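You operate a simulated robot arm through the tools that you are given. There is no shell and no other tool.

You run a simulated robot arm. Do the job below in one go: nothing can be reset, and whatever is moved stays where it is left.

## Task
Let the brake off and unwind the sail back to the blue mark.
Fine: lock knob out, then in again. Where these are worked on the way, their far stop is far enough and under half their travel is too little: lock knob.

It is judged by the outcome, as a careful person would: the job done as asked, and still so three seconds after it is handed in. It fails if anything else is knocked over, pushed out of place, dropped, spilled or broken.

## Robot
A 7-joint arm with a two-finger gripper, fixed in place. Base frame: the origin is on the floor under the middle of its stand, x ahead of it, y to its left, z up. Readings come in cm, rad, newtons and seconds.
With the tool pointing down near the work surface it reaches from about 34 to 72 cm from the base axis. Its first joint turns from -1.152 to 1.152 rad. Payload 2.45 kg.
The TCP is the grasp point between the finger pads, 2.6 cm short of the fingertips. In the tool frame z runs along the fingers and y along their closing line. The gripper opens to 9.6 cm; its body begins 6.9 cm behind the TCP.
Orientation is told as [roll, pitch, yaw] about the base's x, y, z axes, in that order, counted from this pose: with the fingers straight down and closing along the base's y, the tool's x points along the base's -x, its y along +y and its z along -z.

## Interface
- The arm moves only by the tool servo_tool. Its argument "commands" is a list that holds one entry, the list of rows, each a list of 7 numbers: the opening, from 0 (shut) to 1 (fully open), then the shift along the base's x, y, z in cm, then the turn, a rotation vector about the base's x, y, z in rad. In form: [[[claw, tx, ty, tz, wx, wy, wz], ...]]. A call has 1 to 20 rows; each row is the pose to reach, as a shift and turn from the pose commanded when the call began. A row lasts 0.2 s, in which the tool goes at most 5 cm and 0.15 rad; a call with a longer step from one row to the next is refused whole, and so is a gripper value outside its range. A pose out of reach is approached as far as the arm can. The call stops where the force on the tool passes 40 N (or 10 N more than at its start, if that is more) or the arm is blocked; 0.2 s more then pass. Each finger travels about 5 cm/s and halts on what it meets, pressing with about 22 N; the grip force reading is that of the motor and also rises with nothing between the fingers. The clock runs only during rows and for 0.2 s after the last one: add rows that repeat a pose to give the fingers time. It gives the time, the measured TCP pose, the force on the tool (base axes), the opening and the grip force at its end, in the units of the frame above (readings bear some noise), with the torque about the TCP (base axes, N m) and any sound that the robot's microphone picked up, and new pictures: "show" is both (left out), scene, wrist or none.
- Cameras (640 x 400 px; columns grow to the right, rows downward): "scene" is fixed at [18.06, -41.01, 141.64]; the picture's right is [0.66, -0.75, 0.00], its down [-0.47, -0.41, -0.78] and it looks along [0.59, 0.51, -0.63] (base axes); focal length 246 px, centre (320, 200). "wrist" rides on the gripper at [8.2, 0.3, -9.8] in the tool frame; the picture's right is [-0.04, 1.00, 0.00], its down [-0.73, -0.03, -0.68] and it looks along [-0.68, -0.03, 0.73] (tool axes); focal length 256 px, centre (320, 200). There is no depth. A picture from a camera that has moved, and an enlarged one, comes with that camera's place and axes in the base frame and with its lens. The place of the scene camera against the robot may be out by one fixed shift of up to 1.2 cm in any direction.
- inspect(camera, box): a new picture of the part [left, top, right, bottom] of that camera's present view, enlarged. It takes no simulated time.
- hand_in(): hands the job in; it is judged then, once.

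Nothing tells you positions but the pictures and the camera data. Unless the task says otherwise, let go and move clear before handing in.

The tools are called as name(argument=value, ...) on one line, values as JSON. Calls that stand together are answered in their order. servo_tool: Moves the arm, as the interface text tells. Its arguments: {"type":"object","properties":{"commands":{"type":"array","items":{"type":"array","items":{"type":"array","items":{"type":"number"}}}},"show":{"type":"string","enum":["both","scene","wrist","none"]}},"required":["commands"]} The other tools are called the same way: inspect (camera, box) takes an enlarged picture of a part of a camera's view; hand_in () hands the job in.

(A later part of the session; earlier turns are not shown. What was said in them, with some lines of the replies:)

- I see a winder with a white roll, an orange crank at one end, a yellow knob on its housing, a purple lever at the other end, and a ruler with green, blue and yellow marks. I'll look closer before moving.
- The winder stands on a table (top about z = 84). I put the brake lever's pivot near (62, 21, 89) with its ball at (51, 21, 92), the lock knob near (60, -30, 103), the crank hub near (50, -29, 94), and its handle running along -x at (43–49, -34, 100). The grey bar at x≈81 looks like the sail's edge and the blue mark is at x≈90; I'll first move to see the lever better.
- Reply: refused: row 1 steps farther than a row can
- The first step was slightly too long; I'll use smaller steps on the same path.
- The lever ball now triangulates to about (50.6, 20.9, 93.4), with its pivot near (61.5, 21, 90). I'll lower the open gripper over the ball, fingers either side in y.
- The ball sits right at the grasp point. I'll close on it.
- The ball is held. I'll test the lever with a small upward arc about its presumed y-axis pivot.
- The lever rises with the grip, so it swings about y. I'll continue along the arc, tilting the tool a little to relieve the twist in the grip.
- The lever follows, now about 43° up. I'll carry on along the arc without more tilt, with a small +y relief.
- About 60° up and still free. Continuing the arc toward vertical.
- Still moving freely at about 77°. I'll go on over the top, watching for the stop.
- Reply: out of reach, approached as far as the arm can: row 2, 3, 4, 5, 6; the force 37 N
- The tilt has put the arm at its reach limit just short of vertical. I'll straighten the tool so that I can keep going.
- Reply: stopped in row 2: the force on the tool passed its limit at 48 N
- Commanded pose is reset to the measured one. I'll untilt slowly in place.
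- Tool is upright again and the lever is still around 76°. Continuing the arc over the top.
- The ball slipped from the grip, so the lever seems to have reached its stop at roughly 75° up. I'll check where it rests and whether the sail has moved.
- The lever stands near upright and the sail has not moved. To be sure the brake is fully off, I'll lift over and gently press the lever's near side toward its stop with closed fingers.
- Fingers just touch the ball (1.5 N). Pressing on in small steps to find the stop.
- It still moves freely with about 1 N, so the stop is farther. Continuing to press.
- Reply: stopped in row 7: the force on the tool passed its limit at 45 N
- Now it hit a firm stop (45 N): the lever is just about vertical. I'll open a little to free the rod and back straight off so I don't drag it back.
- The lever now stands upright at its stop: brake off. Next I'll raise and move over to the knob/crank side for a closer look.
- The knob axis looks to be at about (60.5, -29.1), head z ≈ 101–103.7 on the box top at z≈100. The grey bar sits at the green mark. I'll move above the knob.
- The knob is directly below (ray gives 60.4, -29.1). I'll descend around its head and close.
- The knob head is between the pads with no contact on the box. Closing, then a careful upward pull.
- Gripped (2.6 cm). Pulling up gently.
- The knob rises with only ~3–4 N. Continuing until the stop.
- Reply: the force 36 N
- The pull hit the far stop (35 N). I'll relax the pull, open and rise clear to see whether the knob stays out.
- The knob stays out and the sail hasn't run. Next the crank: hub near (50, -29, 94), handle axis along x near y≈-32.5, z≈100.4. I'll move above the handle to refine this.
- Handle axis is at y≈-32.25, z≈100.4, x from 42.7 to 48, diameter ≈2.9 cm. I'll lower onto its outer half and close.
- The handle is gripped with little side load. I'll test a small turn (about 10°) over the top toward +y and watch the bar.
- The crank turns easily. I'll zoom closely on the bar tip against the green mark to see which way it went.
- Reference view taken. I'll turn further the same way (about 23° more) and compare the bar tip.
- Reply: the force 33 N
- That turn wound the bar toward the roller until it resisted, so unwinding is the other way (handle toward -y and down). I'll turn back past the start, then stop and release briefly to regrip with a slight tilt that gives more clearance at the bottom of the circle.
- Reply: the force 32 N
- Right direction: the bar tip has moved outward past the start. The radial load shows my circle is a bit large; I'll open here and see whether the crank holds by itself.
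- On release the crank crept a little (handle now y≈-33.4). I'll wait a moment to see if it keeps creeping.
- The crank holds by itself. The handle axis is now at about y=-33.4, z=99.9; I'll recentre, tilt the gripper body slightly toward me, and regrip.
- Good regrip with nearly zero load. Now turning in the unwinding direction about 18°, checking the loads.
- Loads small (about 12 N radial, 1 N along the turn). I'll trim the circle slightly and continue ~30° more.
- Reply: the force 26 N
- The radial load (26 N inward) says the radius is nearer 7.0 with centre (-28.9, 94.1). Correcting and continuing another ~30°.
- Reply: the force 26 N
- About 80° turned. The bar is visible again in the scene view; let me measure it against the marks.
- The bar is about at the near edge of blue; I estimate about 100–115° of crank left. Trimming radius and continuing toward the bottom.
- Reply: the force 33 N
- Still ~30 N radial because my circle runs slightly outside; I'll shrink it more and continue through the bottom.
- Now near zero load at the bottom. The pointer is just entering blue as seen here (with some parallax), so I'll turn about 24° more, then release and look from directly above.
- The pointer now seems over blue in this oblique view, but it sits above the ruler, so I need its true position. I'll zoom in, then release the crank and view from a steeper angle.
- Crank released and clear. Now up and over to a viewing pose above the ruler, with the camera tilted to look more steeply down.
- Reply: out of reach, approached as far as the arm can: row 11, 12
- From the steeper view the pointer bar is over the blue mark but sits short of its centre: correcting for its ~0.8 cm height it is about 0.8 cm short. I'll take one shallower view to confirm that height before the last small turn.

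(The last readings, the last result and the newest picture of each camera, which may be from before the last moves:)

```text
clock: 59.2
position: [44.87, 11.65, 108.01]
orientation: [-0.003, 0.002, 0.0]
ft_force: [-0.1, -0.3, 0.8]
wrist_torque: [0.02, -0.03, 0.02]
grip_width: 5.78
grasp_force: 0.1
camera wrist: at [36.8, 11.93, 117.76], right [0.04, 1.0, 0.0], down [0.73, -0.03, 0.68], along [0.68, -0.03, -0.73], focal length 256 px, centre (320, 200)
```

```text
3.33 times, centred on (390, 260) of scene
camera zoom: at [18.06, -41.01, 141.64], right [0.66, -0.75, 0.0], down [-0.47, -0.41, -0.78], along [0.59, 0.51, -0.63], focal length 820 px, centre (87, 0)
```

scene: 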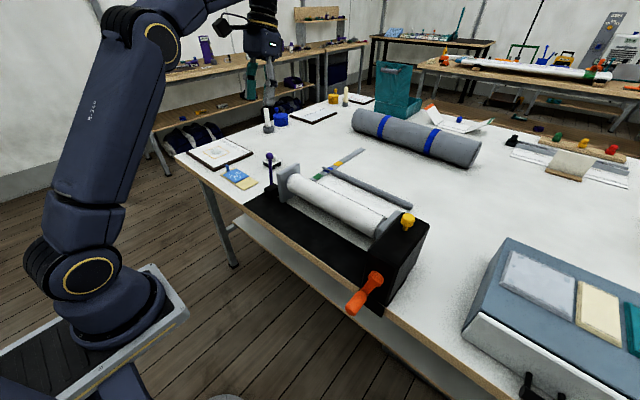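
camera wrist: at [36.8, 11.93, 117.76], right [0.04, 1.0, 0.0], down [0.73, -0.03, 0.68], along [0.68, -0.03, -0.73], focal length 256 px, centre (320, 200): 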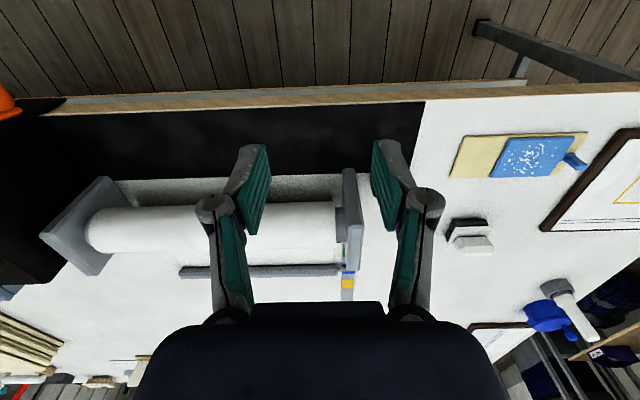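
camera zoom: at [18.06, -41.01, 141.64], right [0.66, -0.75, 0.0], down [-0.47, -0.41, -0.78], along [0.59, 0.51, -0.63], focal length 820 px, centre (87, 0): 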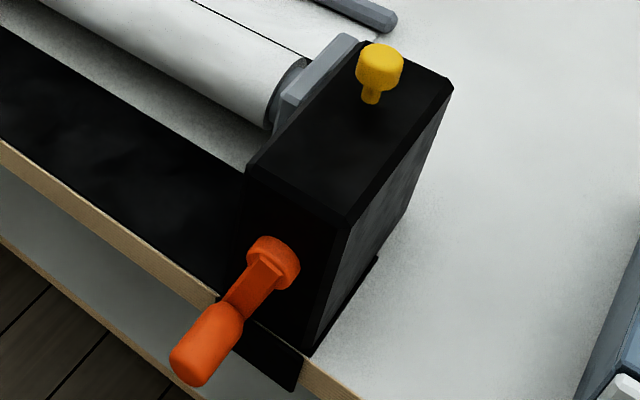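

inspect(camera="wrist", box=[334, 262, 350, 274])

inspect(camera="wrist", box=[344, 256, 366, 276])

inspect(camera="scene", box=[326, 162, 342, 174])

```text
16.00 times, centred on (342, 268) of wrist
camera zoom: at [36.8, 11.93, 117.76], right [0.04, 1.0, 0.0], down [0.73, -0.03, 0.68], along [0.68, -0.03, -0.73], focal length 4096 px, centre (-32, -888)
```

zoom: 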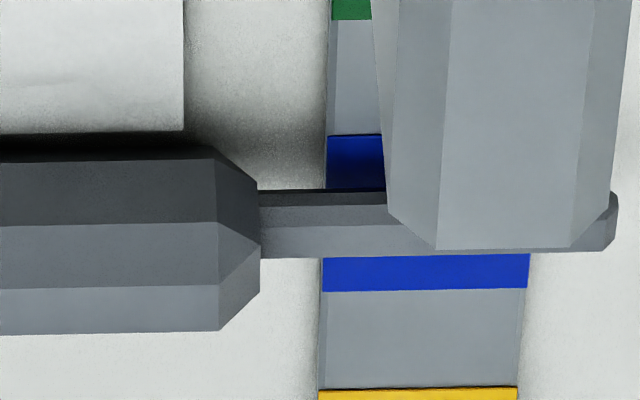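

```text
16.00 times, centred on (355, 266) of wrist
camera zoom: at [36.8, 11.93, 117.76], right [0.04, 1.0, 0.0], down [0.73, -0.03, 0.68], along [0.68, -0.03, -0.73], focal length 4096 px, centre (-240, -856)
```

zoom: 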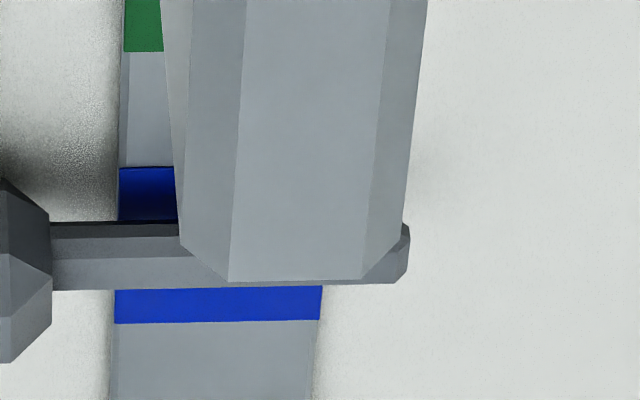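

```text
16.00 times, centred on (334, 168) of scene
camera zoom: at [18.06, -41.01, 141.64], right [0.66, -0.75, 0.0], down [-0.47, -0.41, -0.78], along [0.59, 0.51, -0.63], focal length 3936 px, centre (96, 712)
```

zoom: 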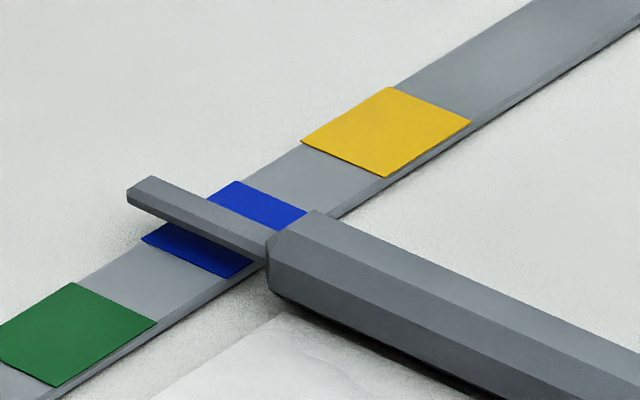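

Combining the three views, the pointer's true centre is about 1.0–1.2 cm short of blue's centre, i.e. about 22° more crank (2.77 cm/rad). I'll go back above the handle with the same tilt.

servo_tool(commands=[[[0.6, -0.4, -4.3, 1, 0, -0.03, 0], [0.6, -0.8, -8.8, 1, 0, -0.06, 0], [0.6, -1.2, -13.3, 1, 0, -0.1, 0], [0.6, -1.6, -17.8, 1, 0, -0.14, 0], [0.6, -2.0, -22.3, 1, 0, -0.18, 0], [0.6, -2.5, -26.8, 0.5, 0, -0.22, 0], [0.6, -3, -31.3, 0, 0, -0.25, 0], [0.6, -3.5, -35.5, -0.5, 0, -0.25, 0], [0.6, -3.9, -38.9, -1.4, 0, -0.25, 0], [0.6, -3.9, -38.9, -1.4, 0, -0.25, 0]]], show="both")

```text
clock: 61.4
position: [41.0, -27.41, 106.75]
orientation: [-0.002, -0.249, 0.0]
ft_force: [0.8, 0.7, 0.1]
wrist_torque: [0.04, 0.02, 0.05]
grip_width: 5.77
grasp_force: 0.1
camera wrist: at [30.83, -27.02, 114.23], right [0.04, 1.0, 0.01], down [0.54, -0.03, 0.84], along [0.84, -0.03, -0.55], focal length 256 px, centre (320, 200)
```

scene: 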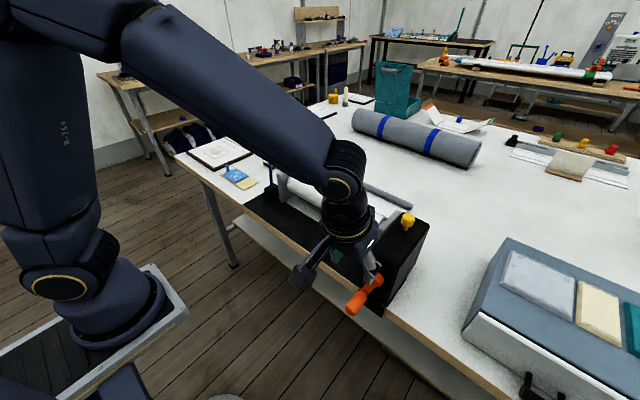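
wrist: 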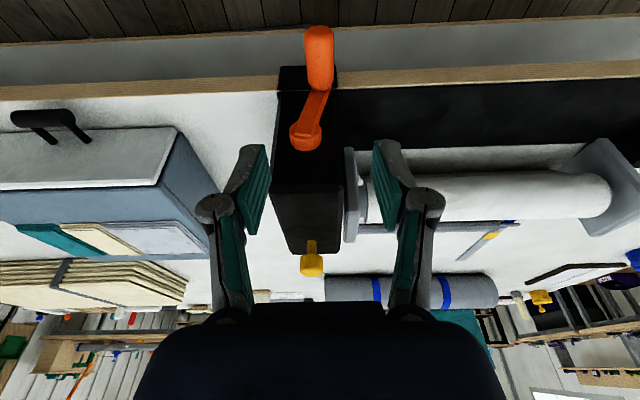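

Handle is where I left it. Descending along the same line and closing.

servo_tool(commands=[[[0.6, 0, 0, -4, 0, 0, 0], [0.6, 0.3, 0, -8, 0, 0, 0], [0.6, 1.3, 0, -12.2, 0, 0, 0], [0.6, 2.2, 0, -16, 0, 0, 0], [0.6, 3.0, 0, -19.1, 0, 0, 0], [0.6, 3.0, 0, -19.1, 0, 0, 0], [0, 3.0, 0, -19.1, 0, 0, 0], [0, 3.0, 0, -19.1, 0, 0, 0], [0, 3.0, 0, -19.1, 0, 0, 0], [0, 3.0, 0, -19.1, 0, 0, 0]]], show="wrist")

```text
clock: 63.6
position: [44.08, -27.13, 87.84]
orientation: [-0.002, -0.248, 0.002]
ft_force: [1.4, -1.6, -1.9]
wrist_torque: [-0.01, -0.05, -0.1]
grip_width: 2.8
grasp_force: 45.6
camera wrist: at [33.94, -26.92, 95.39], right [0.04, 1.0, 0.01], down [0.54, -0.03, 0.84], along [0.84, -0.03, -0.55], focal length 256 px, centre (320, 200)
```

wrist: 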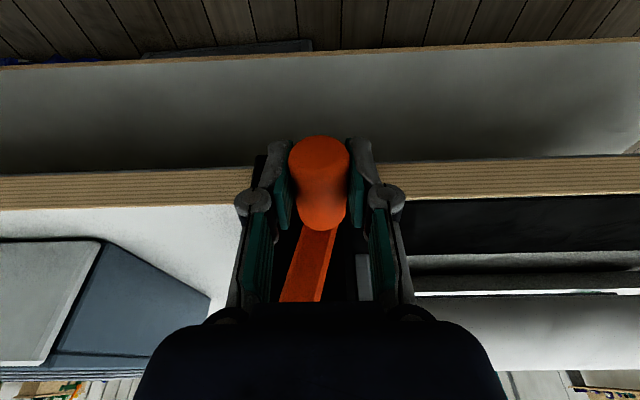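

Gripped with almost no load. Turning the remaining ~22° along the arc.

servo_tool(commands=[[[0, 0, 0.28, 0.07, 0, 0, 0], [0, 0, 0.55, 0.15, 0, 0, 0], [0, 0, 0.83, 0.25, 0, 0, 0], [0, 0, 1.1, 0.36, 0, 0, 0], [0, 0, 1.37, 0.49, 0, 0, 0], [0, 0, 1.64, 0.62, 0, 0, 0], [0, 0, 1.9, 0.77, 0, 0, 0], [0, 0, 2.15, 0.92, 0, 0, 0], [0, 0, 2.4, 1.08, 0, 0, 0]]], show="wrist")

inspect(camera="scene", box=[326, 160, 351, 176])

```text
clock: 65.6
position: [44.04, -24.73, 88.7]
orientation: [-0.003, -0.25, 0.001]
ft_force: [13.7, -8.8, 7.6]
wrist_torque: [-0.02, 0.16, 0.04]
grip_width: 2.7
grasp_force: 45.6
camera wrist: at [33.91, -24.47, 96.21], right [0.04, 1.0, 0.01], down [0.54, -0.03, 0.84], along [0.84, -0.03, -0.54], focal length 256 px, centre (320, 200)
```

wrist: 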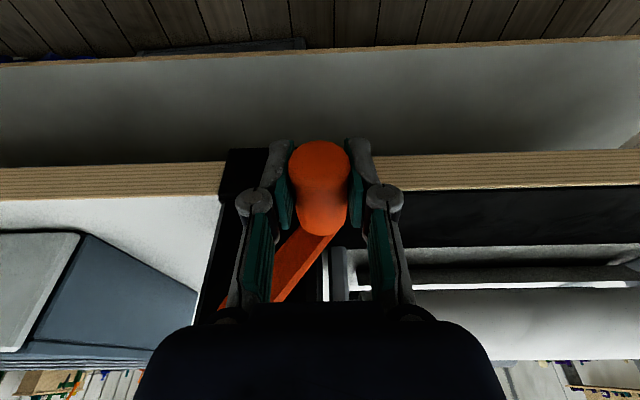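

```text
16.00 times, centred on (338, 168) of scene
camera zoom: at [18.08, -41.02, 141.63], right [0.66, -0.75, 0.0], down [-0.47, -0.41, -0.78], along [0.59, 0.51, -0.63], focal length 3936 px, centre (24, 712)
```

zoom: 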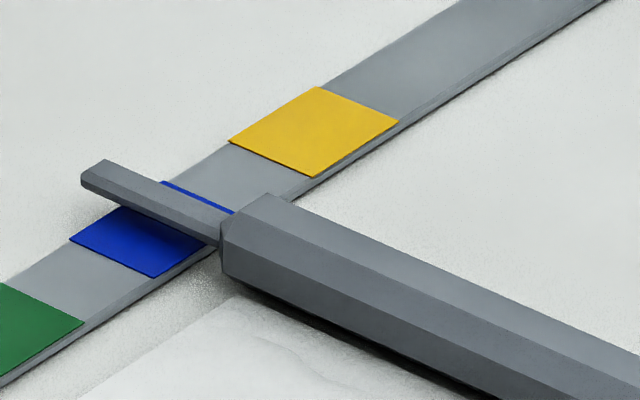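

The pointer moved about 1.1 cm as planned. I'll relax the preload, open, retreat, and re-check from above.

servo_tool(commands=[[[0, 0.1, -0.06, 0.08, 0, 0, 0], [0.3, 0.1, -0.06, 0.08, 0, 0, 0], [0.6, 0.1, -0.06, 0.08, 0, 0, 0], [0.6, 0.1, -0.06, 0.08, 0, 0, 0], [0.6, 0.1, -0.06, 0.08, 0, 0, 0], [0.6, -0.75, -0.06, 3.2, 0, 0, 0], [0.6, -1.7, -0.06, 7, 0, 0, 0], [0.6, -2.8, -0.06, 11.5, 0, 0, 0], [0.6, -3, -0.06, 16, 0, 0, 0], [0.6, -3, 1, 20, 0, 0, 0]]], show="both")

```text
clock: 67.8
position: [41.11, -23.73, 109.1]
orientation: [-0.001, -0.248, 0.002]
ft_force: [0.1, 0.2, -0.3]
wrist_torque: [0.04, 0.02, 0.01]
grip_width: 5.77
grasp_force: 0.0
camera wrist: at [30.86, -23.49, 116.55], right [0.04, 1.0, 0.01], down [0.54, -0.03, 0.84], along [0.84, -0.03, -0.55], focal length 256 px, centre (320, 200)
```

scene: 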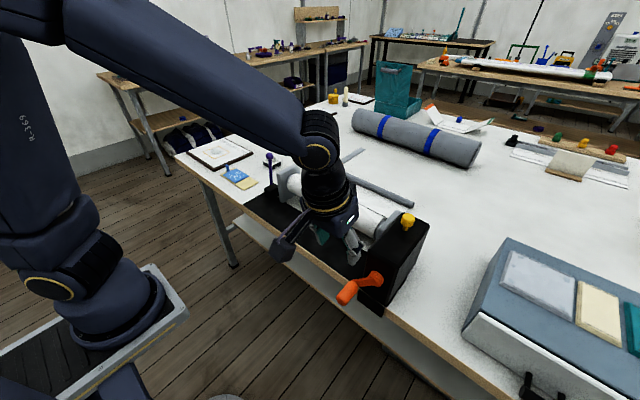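
wrist: 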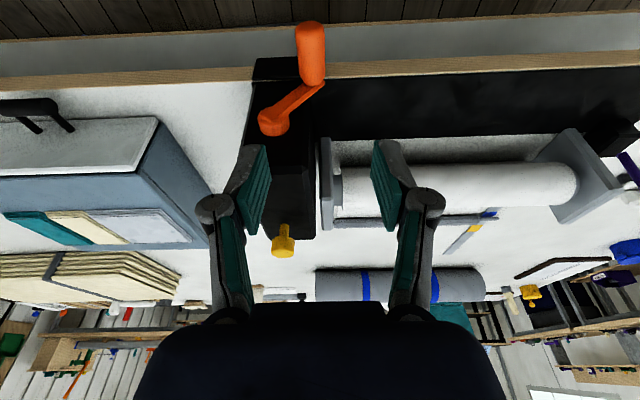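

Released and clear. Going to the steep viewing pose again to verify.

servo_tool(commands=[[[0.6, 0.5, 2, 4, 0, 0.05, 0], [0.6, 2, 5, 7.5, 0, 0.1, 0], [0.6, 3.5, 9, 10, 0, 0.15, 0], [0.6, 5, 13.2, 12, 0, 0.2, 0], [0.6, 6.5, 17.5, 13.5, 0, 0.25, 0], [0.6, 8, 22, 14.5, 0, 0.3, 0], [0.6, 9.5, 26.5, 15.5, 0, 0.35, 0], [0.6, 11, 31, 16, 0, 0.42, 0], [0.6, 12.5, 34.5, 16, 0, 0.5, 0], [0.6, 12.8, 34.5, 16, 0, 0.5, 0]]], show="both")

inspect(camera="wrist", box=[310, 190, 390, 290])

inspect(camera="wrist", box=[333, 225, 370, 260])

inspect(camera="scene", box=[326, 160, 351, 176])

```text
clock: 70.0
position: [53.78, 10.8, 124.8]
orientation: [-0.003, 0.253, -0.001]
ft_force: [0.3, 0.1, -0.6]
wrist_torque: [0.03, 0.0, 0.01]
grip_width: 5.79
grasp_force: 0.1
camera wrist: at [48.43, 11.05, 136.31], right [0.04, 1.0, -0.01], down [0.88, -0.03, 0.47], along [0.47, -0.03, -0.88], focal length 256 px, centre (320, 200)
```

scene: 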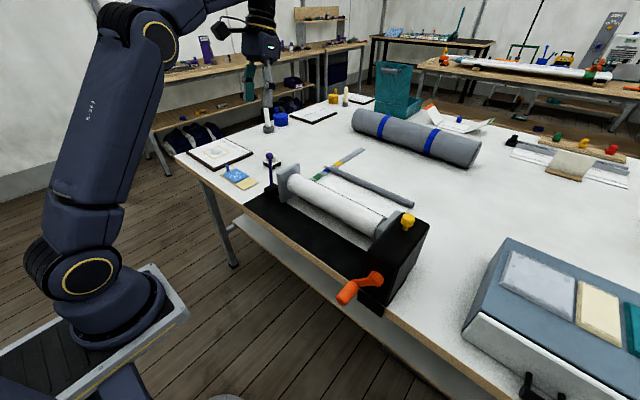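
wrist: 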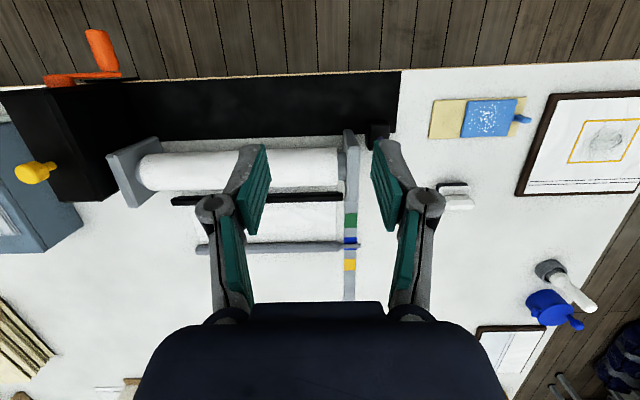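

```text
4.00 times, centred on (350, 240) of wrist
camera zoom: at [48.43, 11.05, 136.31], right [0.04, 1.0, -0.01], down [0.88, -0.03, 0.47], along [0.47, -0.03, -0.88], focal length 1024 px, centre (200, 40)
```

zoom: 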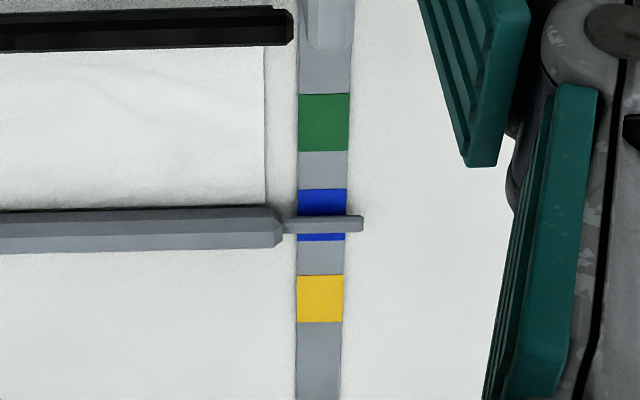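

```text
11.43 times, centred on (352, 242) of wrist
camera zoom: at [48.43, 11.05, 136.31], right [0.04, 1.0, -0.01], down [0.88, -0.03, 0.47], along [0.47, -0.03, -0.88], focal length 2926 px, centre (-40, -286)
```

zoom: 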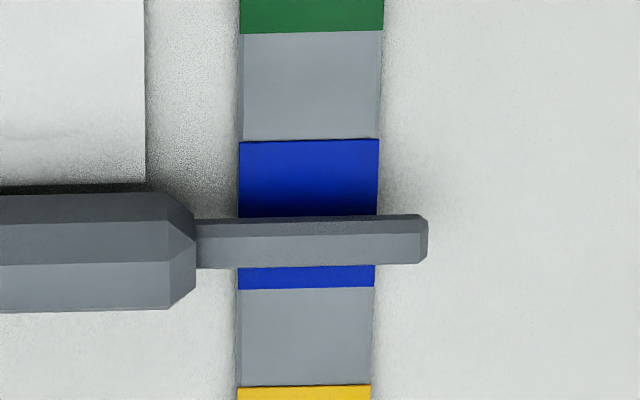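

```text
16.00 times, centred on (338, 168) of scene
camera zoom: at [18.06, -41.0, 141.64], right [0.66, -0.75, 0.0], down [-0.47, -0.41, -0.78], along [0.59, 0.51, -0.63], focal length 3936 px, centre (24, 712)
```

zoom: 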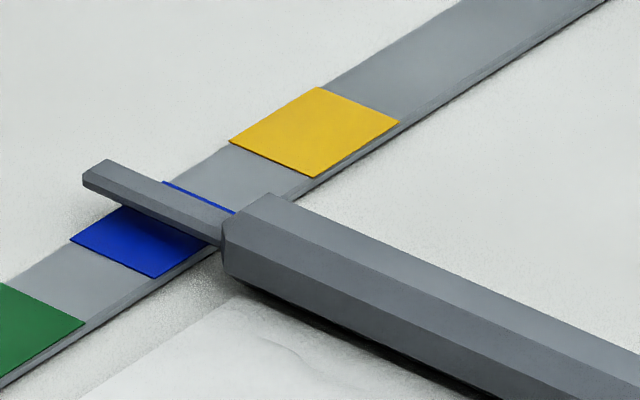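

The pointer's true centre now falls within about 0.1–0.2 cm of blue's centre, and the crank held on release. Next I'll push the lock knob back in from above with closed fingers.

servo_tool(commands=[[[0.6, 0, -4.5, -1, 0, -0.04, 0], [0.4, 0, -9.2, -2, 0, -0.08, 0], [0.2, 0.5, -13.8, -3, 0, -0.12, 0], [0, 1, -18.4, -4, 0, -0.16, 0], [0, 2, -22.8, -5, 0, -0.2, 0], [0, 3, -27.2, -6, 0, -0.25, 0], [0, 4, -31.5, -7, 0, -0.25, 0], [0, 5, -35.7, -8, 0, -0.25, 0], [0, 6.6, -39.8, -9, 0, -0.25, 0], [0, 6.6, -39.8, -11.5, 0, -0.25, 0], [0, 6.6, -39.8, -11.5, 0, -0.25, 0]]], show="both")

```text
clock: 72.4
position: [60.58, -28.94, 113.18]
orientation: [-0.001, 0.0, -0.003]
ft_force: [-0.4, 0.2, 0.3]
wrist_torque: [0.02, 0.03, -0.04]
grip_width: 0.0
grasp_force: 22.0
camera wrist: at [52.5, -28.63, 123.05], right [0.04, 1.0, 0.0], down [0.74, -0.03, 0.68], along [0.68, -0.03, -0.74], focal length 256 px, centre (320, 200)
```

scene: 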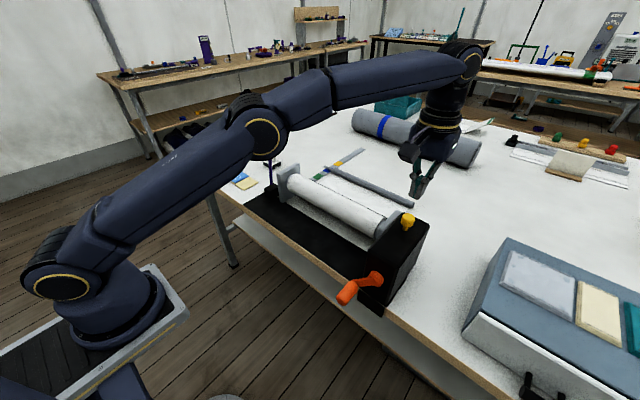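
wrist: 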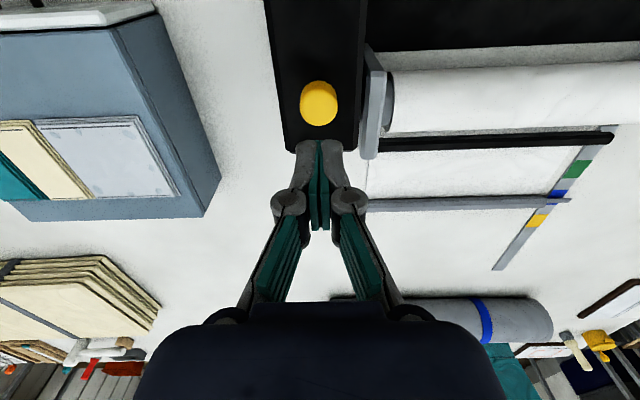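

The knob top is about (60.2, -29.05) straight below. Descending with closed fingers, slowly near contact.

servo_tool(commands=[[[0, -0.3, -0.1, -2, 0, 0, 0], [0, -0.3, -0.1, -4, 0, 0, 0], [0, -0.3, -0.1, -4.6, 0, 0, 0], [0, -0.3, -0.1, -5.0, 0, 0, 0], [0, -0.3, -0.1, -5.4, 0, 0, 0], [0, -0.3, -0.1, -5.8, 0, 0, 0]]], show="wrist")

```text
clock: 73.8
position: [60.11, -29.14, 107.44]
orientation: [-0.002, 0.0, -0.001]
ft_force: [0.3, 1.0, 2.5]
wrist_torque: [0.01, -0.03, 0.02]
grip_width: 0.63
grasp_force: 28.2
camera wrist: at [52.09, -28.83, 117.31], right [0.04, 1.0, 0.0], down [0.73, -0.03, 0.68], along [0.68, -0.03, -0.73], focal length 256 px, centre (320, 200)
```

wrist: 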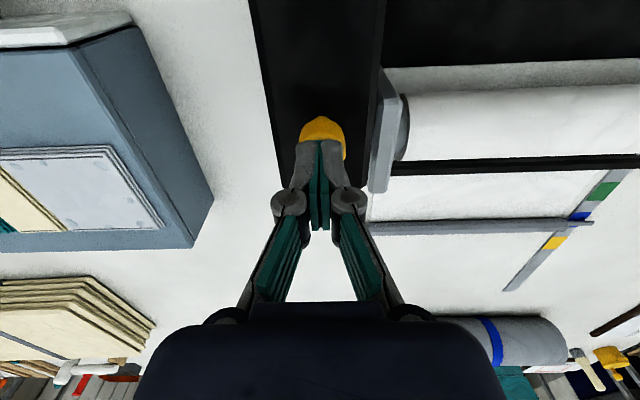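

Contact at z≈107.6 with light force. Pressing down in small steps until it stops.

servo_tool(commands=[[[0, 0, 0, -0.3, 0, 0, 0], [0, 0, 0, -0.6, 0, 0, 0], [0, 0, 0, -0.9, 0, 0, 0], [0, 0, 0, -1.2, 0, 0, 0], [0, 0, 0, -1.5, 0, 0, 0], [0, 0, 0, -1.8, 0, 0, 0], [0, 0, 0, -2.1, 0, 0, 0]]], show="both")

```text
clock: 75.1
position: [60.21, -29.18, 106.49]
orientation: [-0.006, -0.008, -0.001]
ft_force: [-2.6, 1.4, 11.2]
wrist_torque: [0.03, 0.15, -0.02]
grip_width: 0.6
grasp_force: 28.5
stopped in row 6: the force on the tool passed its limit at 43 N (the readings are from after the stop); the commanded pose is now the measured one
camera wrist: at [52.09, -28.82, 116.26], right [0.04, 1.0, -0.01], down [0.73, -0.02, 0.68], along [0.68, -0.03, -0.73], focal length 256 px, centre (320, 200)
```

scene: 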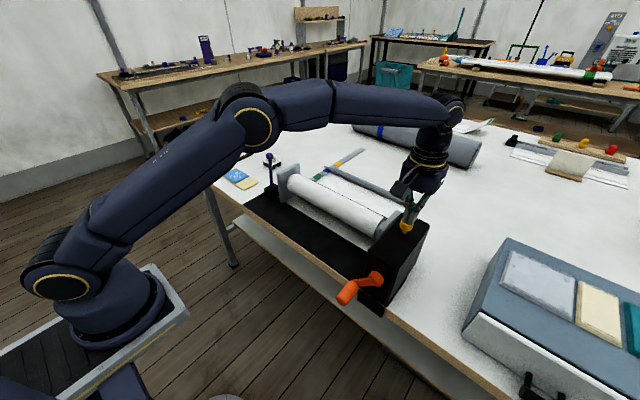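
wrist: 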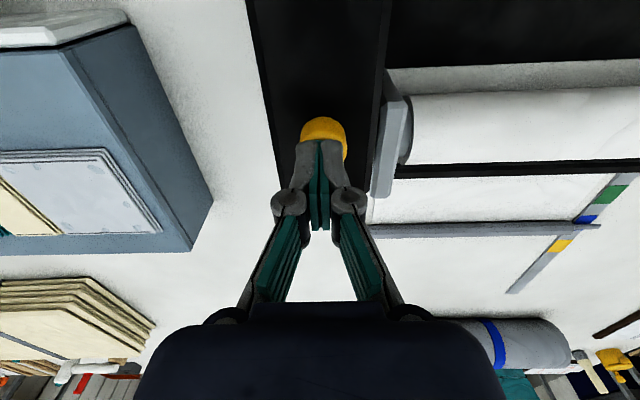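

It met a firm stop at z≈106.3, which matches the knob's original height. I'll rise clear and compare.

servo_tool(commands=[[[0, 0, 0, 2, 0, 0, 0], [0, 0, 0, 6, 0, 0, 0], [0, -2, 1, 10, 0, 0, 0], [0, -5, 4, 12, 0, 0, 0], [0, -9, 7, 12, 0, 0, 0], [0.3, -13, 10, 12, 0, 0, 0], [0.3, -15, 14, 12, 0, 0, 0]]], show="both")

inspect(camera="scene", box=[340, 200, 440, 310])

inspect(camera="scene", box=[326, 160, 351, 176])

inspect(camera="scene", box=[220, 130, 440, 320])

```text
clock: 76.7
position: [45.05, -15.1, 118.31]
orientation: [-0.007, -0.005, 0.001]
ft_force: [0.3, 0.9, 0.8]
wrist_torque: [-0.02, -0.05, -0.01]
grip_width: 2.91
grasp_force: 0.0
camera wrist: at [36.97, -14.85, 128.08], right [0.04, 1.0, -0.01], down [0.73, -0.03, 0.68], along [0.68, -0.03, -0.73], focal length 256 px, centre (320, 200)
```

scene: 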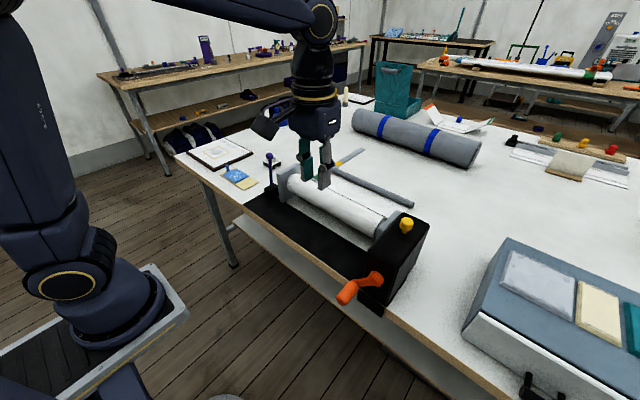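
wrist: 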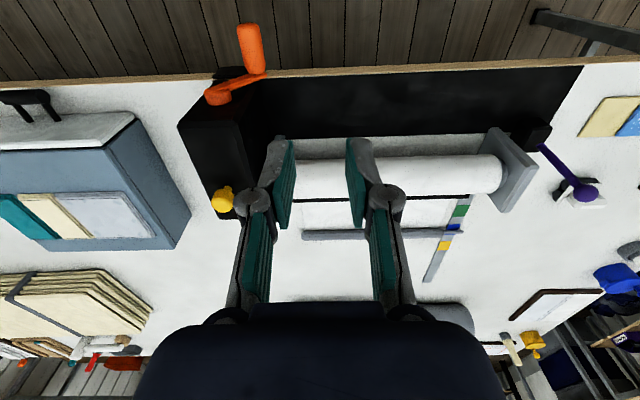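

```text
3.64 times, centred on (390, 255) of scene
camera zoom: at [18.05, -41.01, 141.64], right [0.66, -0.75, 0.0], down [-0.47, -0.41, -0.78], along [0.59, 0.51, -0.63], focal length 894 px, centre (66, 0)
```

zoom: 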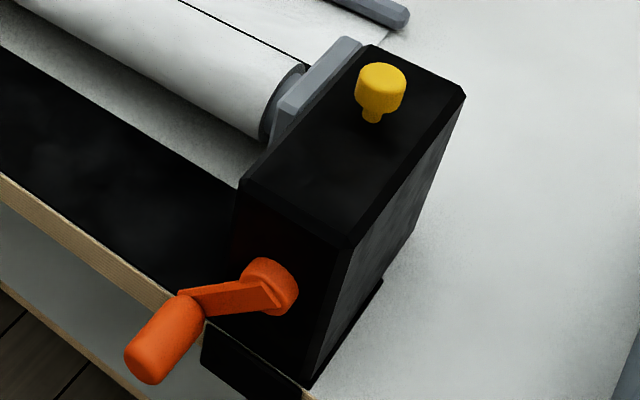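

```text
16.00 times, centred on (338, 168) of scene
camera zoom: at [18.05, -41.01, 141.64], right [0.66, -0.75, 0.0], down [-0.47, -0.41, -0.78], along [0.59, 0.51, -0.63], focal length 3936 px, centre (24, 712)
```

zoom: 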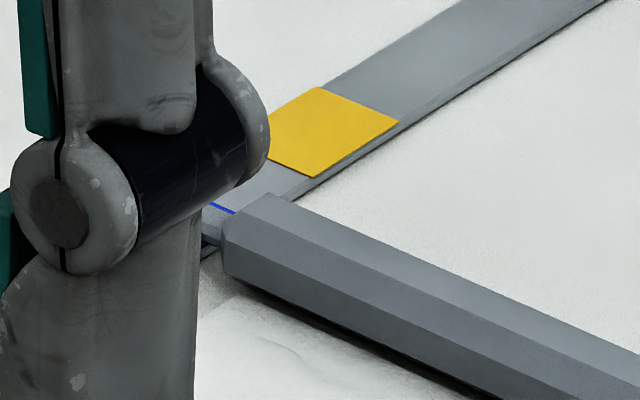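

```text
2.11 times, centred on (330, 225) of scene
camera zoom: at [18.05, -41.01, 141.64], right [0.66, -0.75, 0.0], down [-0.47, -0.41, -0.78], along [0.59, 0.51, -0.63], focal length 518 px, centre (299, 147)
```

zoom: 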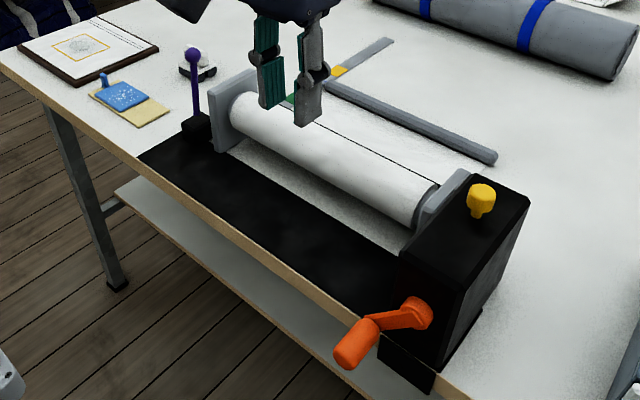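

The knob is back at its original height, the lever is upright at its stop, and the bar hasn't shifted. I'll move clear to the starting pose and do a last check that nothing drifts.

servo_tool(commands=[[[0.4, 0.5, 3, 2, 0, 0, 0], [0.6, 1, 7, 4, 0, 0, 0], [0.8, 1.5, 11, 6, 0, 0, 0], [1, 2, 15, 7, 0, 0, 0], [1, 2, 17.5, 7, 0, 0, 0], [1, 2, 17.5, 7, 0, 0, 0], [1, 2, 17.5, 7, 0, 0, 0], [1, 2, 17.5, 7, 0, 0, 0], [1, 2, 17.5, 7, 0, 0, 0], [1, 2, 17.5, 7, 0, 0, 0], [1, 2, 17.5, 7, 0, 0, 0], [1, 2, 17.5, 7, 0, 0, 0], [1, 2, 17.5, 7, 0, 0, 0], [1, 2, 17.5, 7, 0, 0, 0], [1, 2, 17.5, 7, 0, 0, 0]]], show="both")

inspect(camera="scene", box=[326, 160, 351, 176])

inspect(camera="wrist", box=[340, 170, 420, 270])

inspect(camera="scene", box=[220, 110, 440, 320])

```text
clock: 79.9
position: [46.96, 2.46, 125.55]
orientation: [-0.005, -0.002, -0.002]
ft_force: [-0.6, -0.1, 0.4]
wrist_torque: [0.0, -0.01, -0.01]
grip_width: 9.63
grasp_force: 0.2
camera wrist: at [39.0, 2.8, 135.18], right [0.04, 1.0, -0.01], down [0.73, -0.03, 0.68], along [0.68, -0.03, -0.73], focal length 256 px, centre (320, 200)
```

scene: 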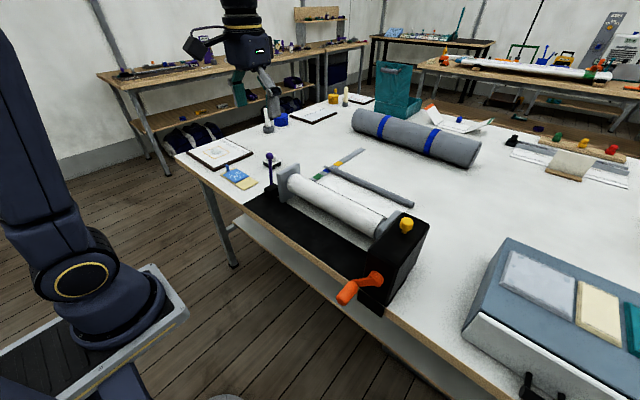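
wrist: 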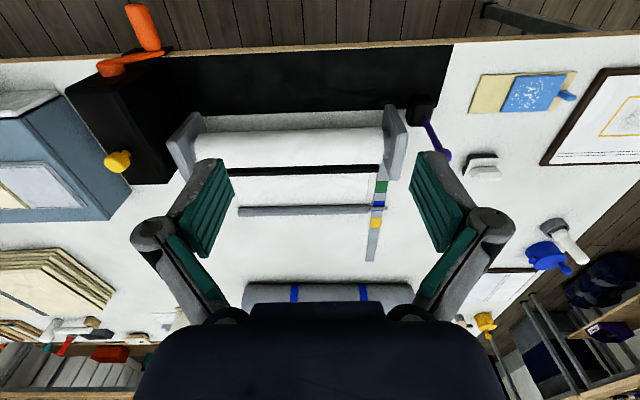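

```text
16.00 times, centred on (338, 168) of scene
camera zoom: at [18.06, -41.01, 141.64], right [0.66, -0.75, 0.0], down [-0.47, -0.41, -0.78], along [0.59, 0.51, -0.63], focal length 3936 px, centre (24, 712)
```

zoom: 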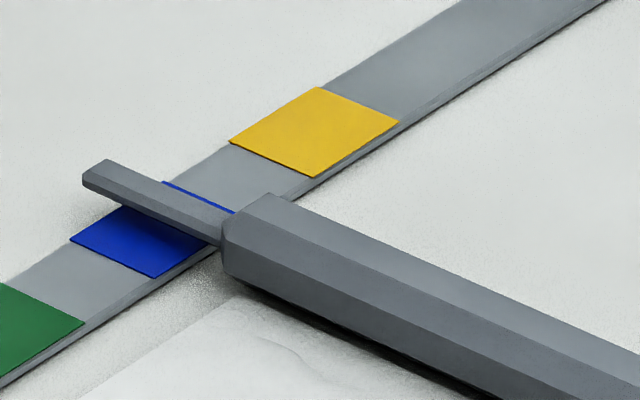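

```text
4.00 times, centred on (380, 220) of wrist
camera zoom: at [39.0, 2.8, 135.18], right [0.04, 1.0, -0.01], down [0.73, -0.03, 0.68], along [0.68, -0.03, -0.73], focal length 1024 px, centre (80, 120)
```

zoom: 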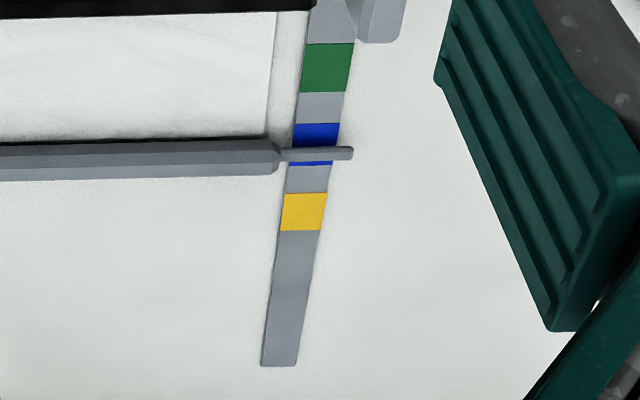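

```text
1.90 times, centred on (330, 215) of scene
camera zoom: at [18.06, -41.01, 141.64], right [0.66, -0.75, 0.0], down [-0.47, -0.41, -0.78], along [0.59, 0.51, -0.63], focal length 469 px, centre (301, 171)
```

zoom: 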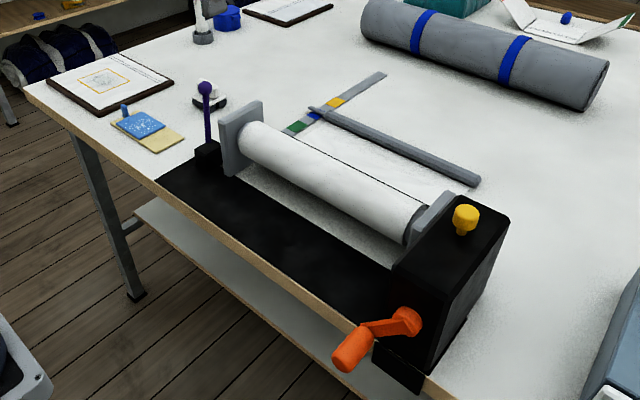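

The pointer sits centred on blue (height-corrected from four views) and hasn't moved over several seconds. The brake lever is upright at its stop, the lock knob is back in, and nothing else was disturbed. The arm is clear, so I'm handing in.

hand_in()

```text
The job is handed in.
```

The brake is off and the sail is unwound to the blue mark. I've handed the job in, but no verdict came back.

- **Brake:** the purple lever is upright, against its firm stop.
- **Sail:** the pointer on the sail's bar is within about 0.2 cm of the middle of the blue mark. That is judged from several camera angles, corrected for the pointer sitting just above the ruler.
- **Lock knob:** I pulled it out to its far stop, then pressed it back in to its original height.
- **Crank:** my first test turn went the wrong way and wound the sail in slightly until it resisted. I then reversed and unwound it to blue.

The sail's bar did not move when I pressed the knob in, or over the last few seconds before handing in. Nothing else looks disturbed, and the arm is back at its starting position.
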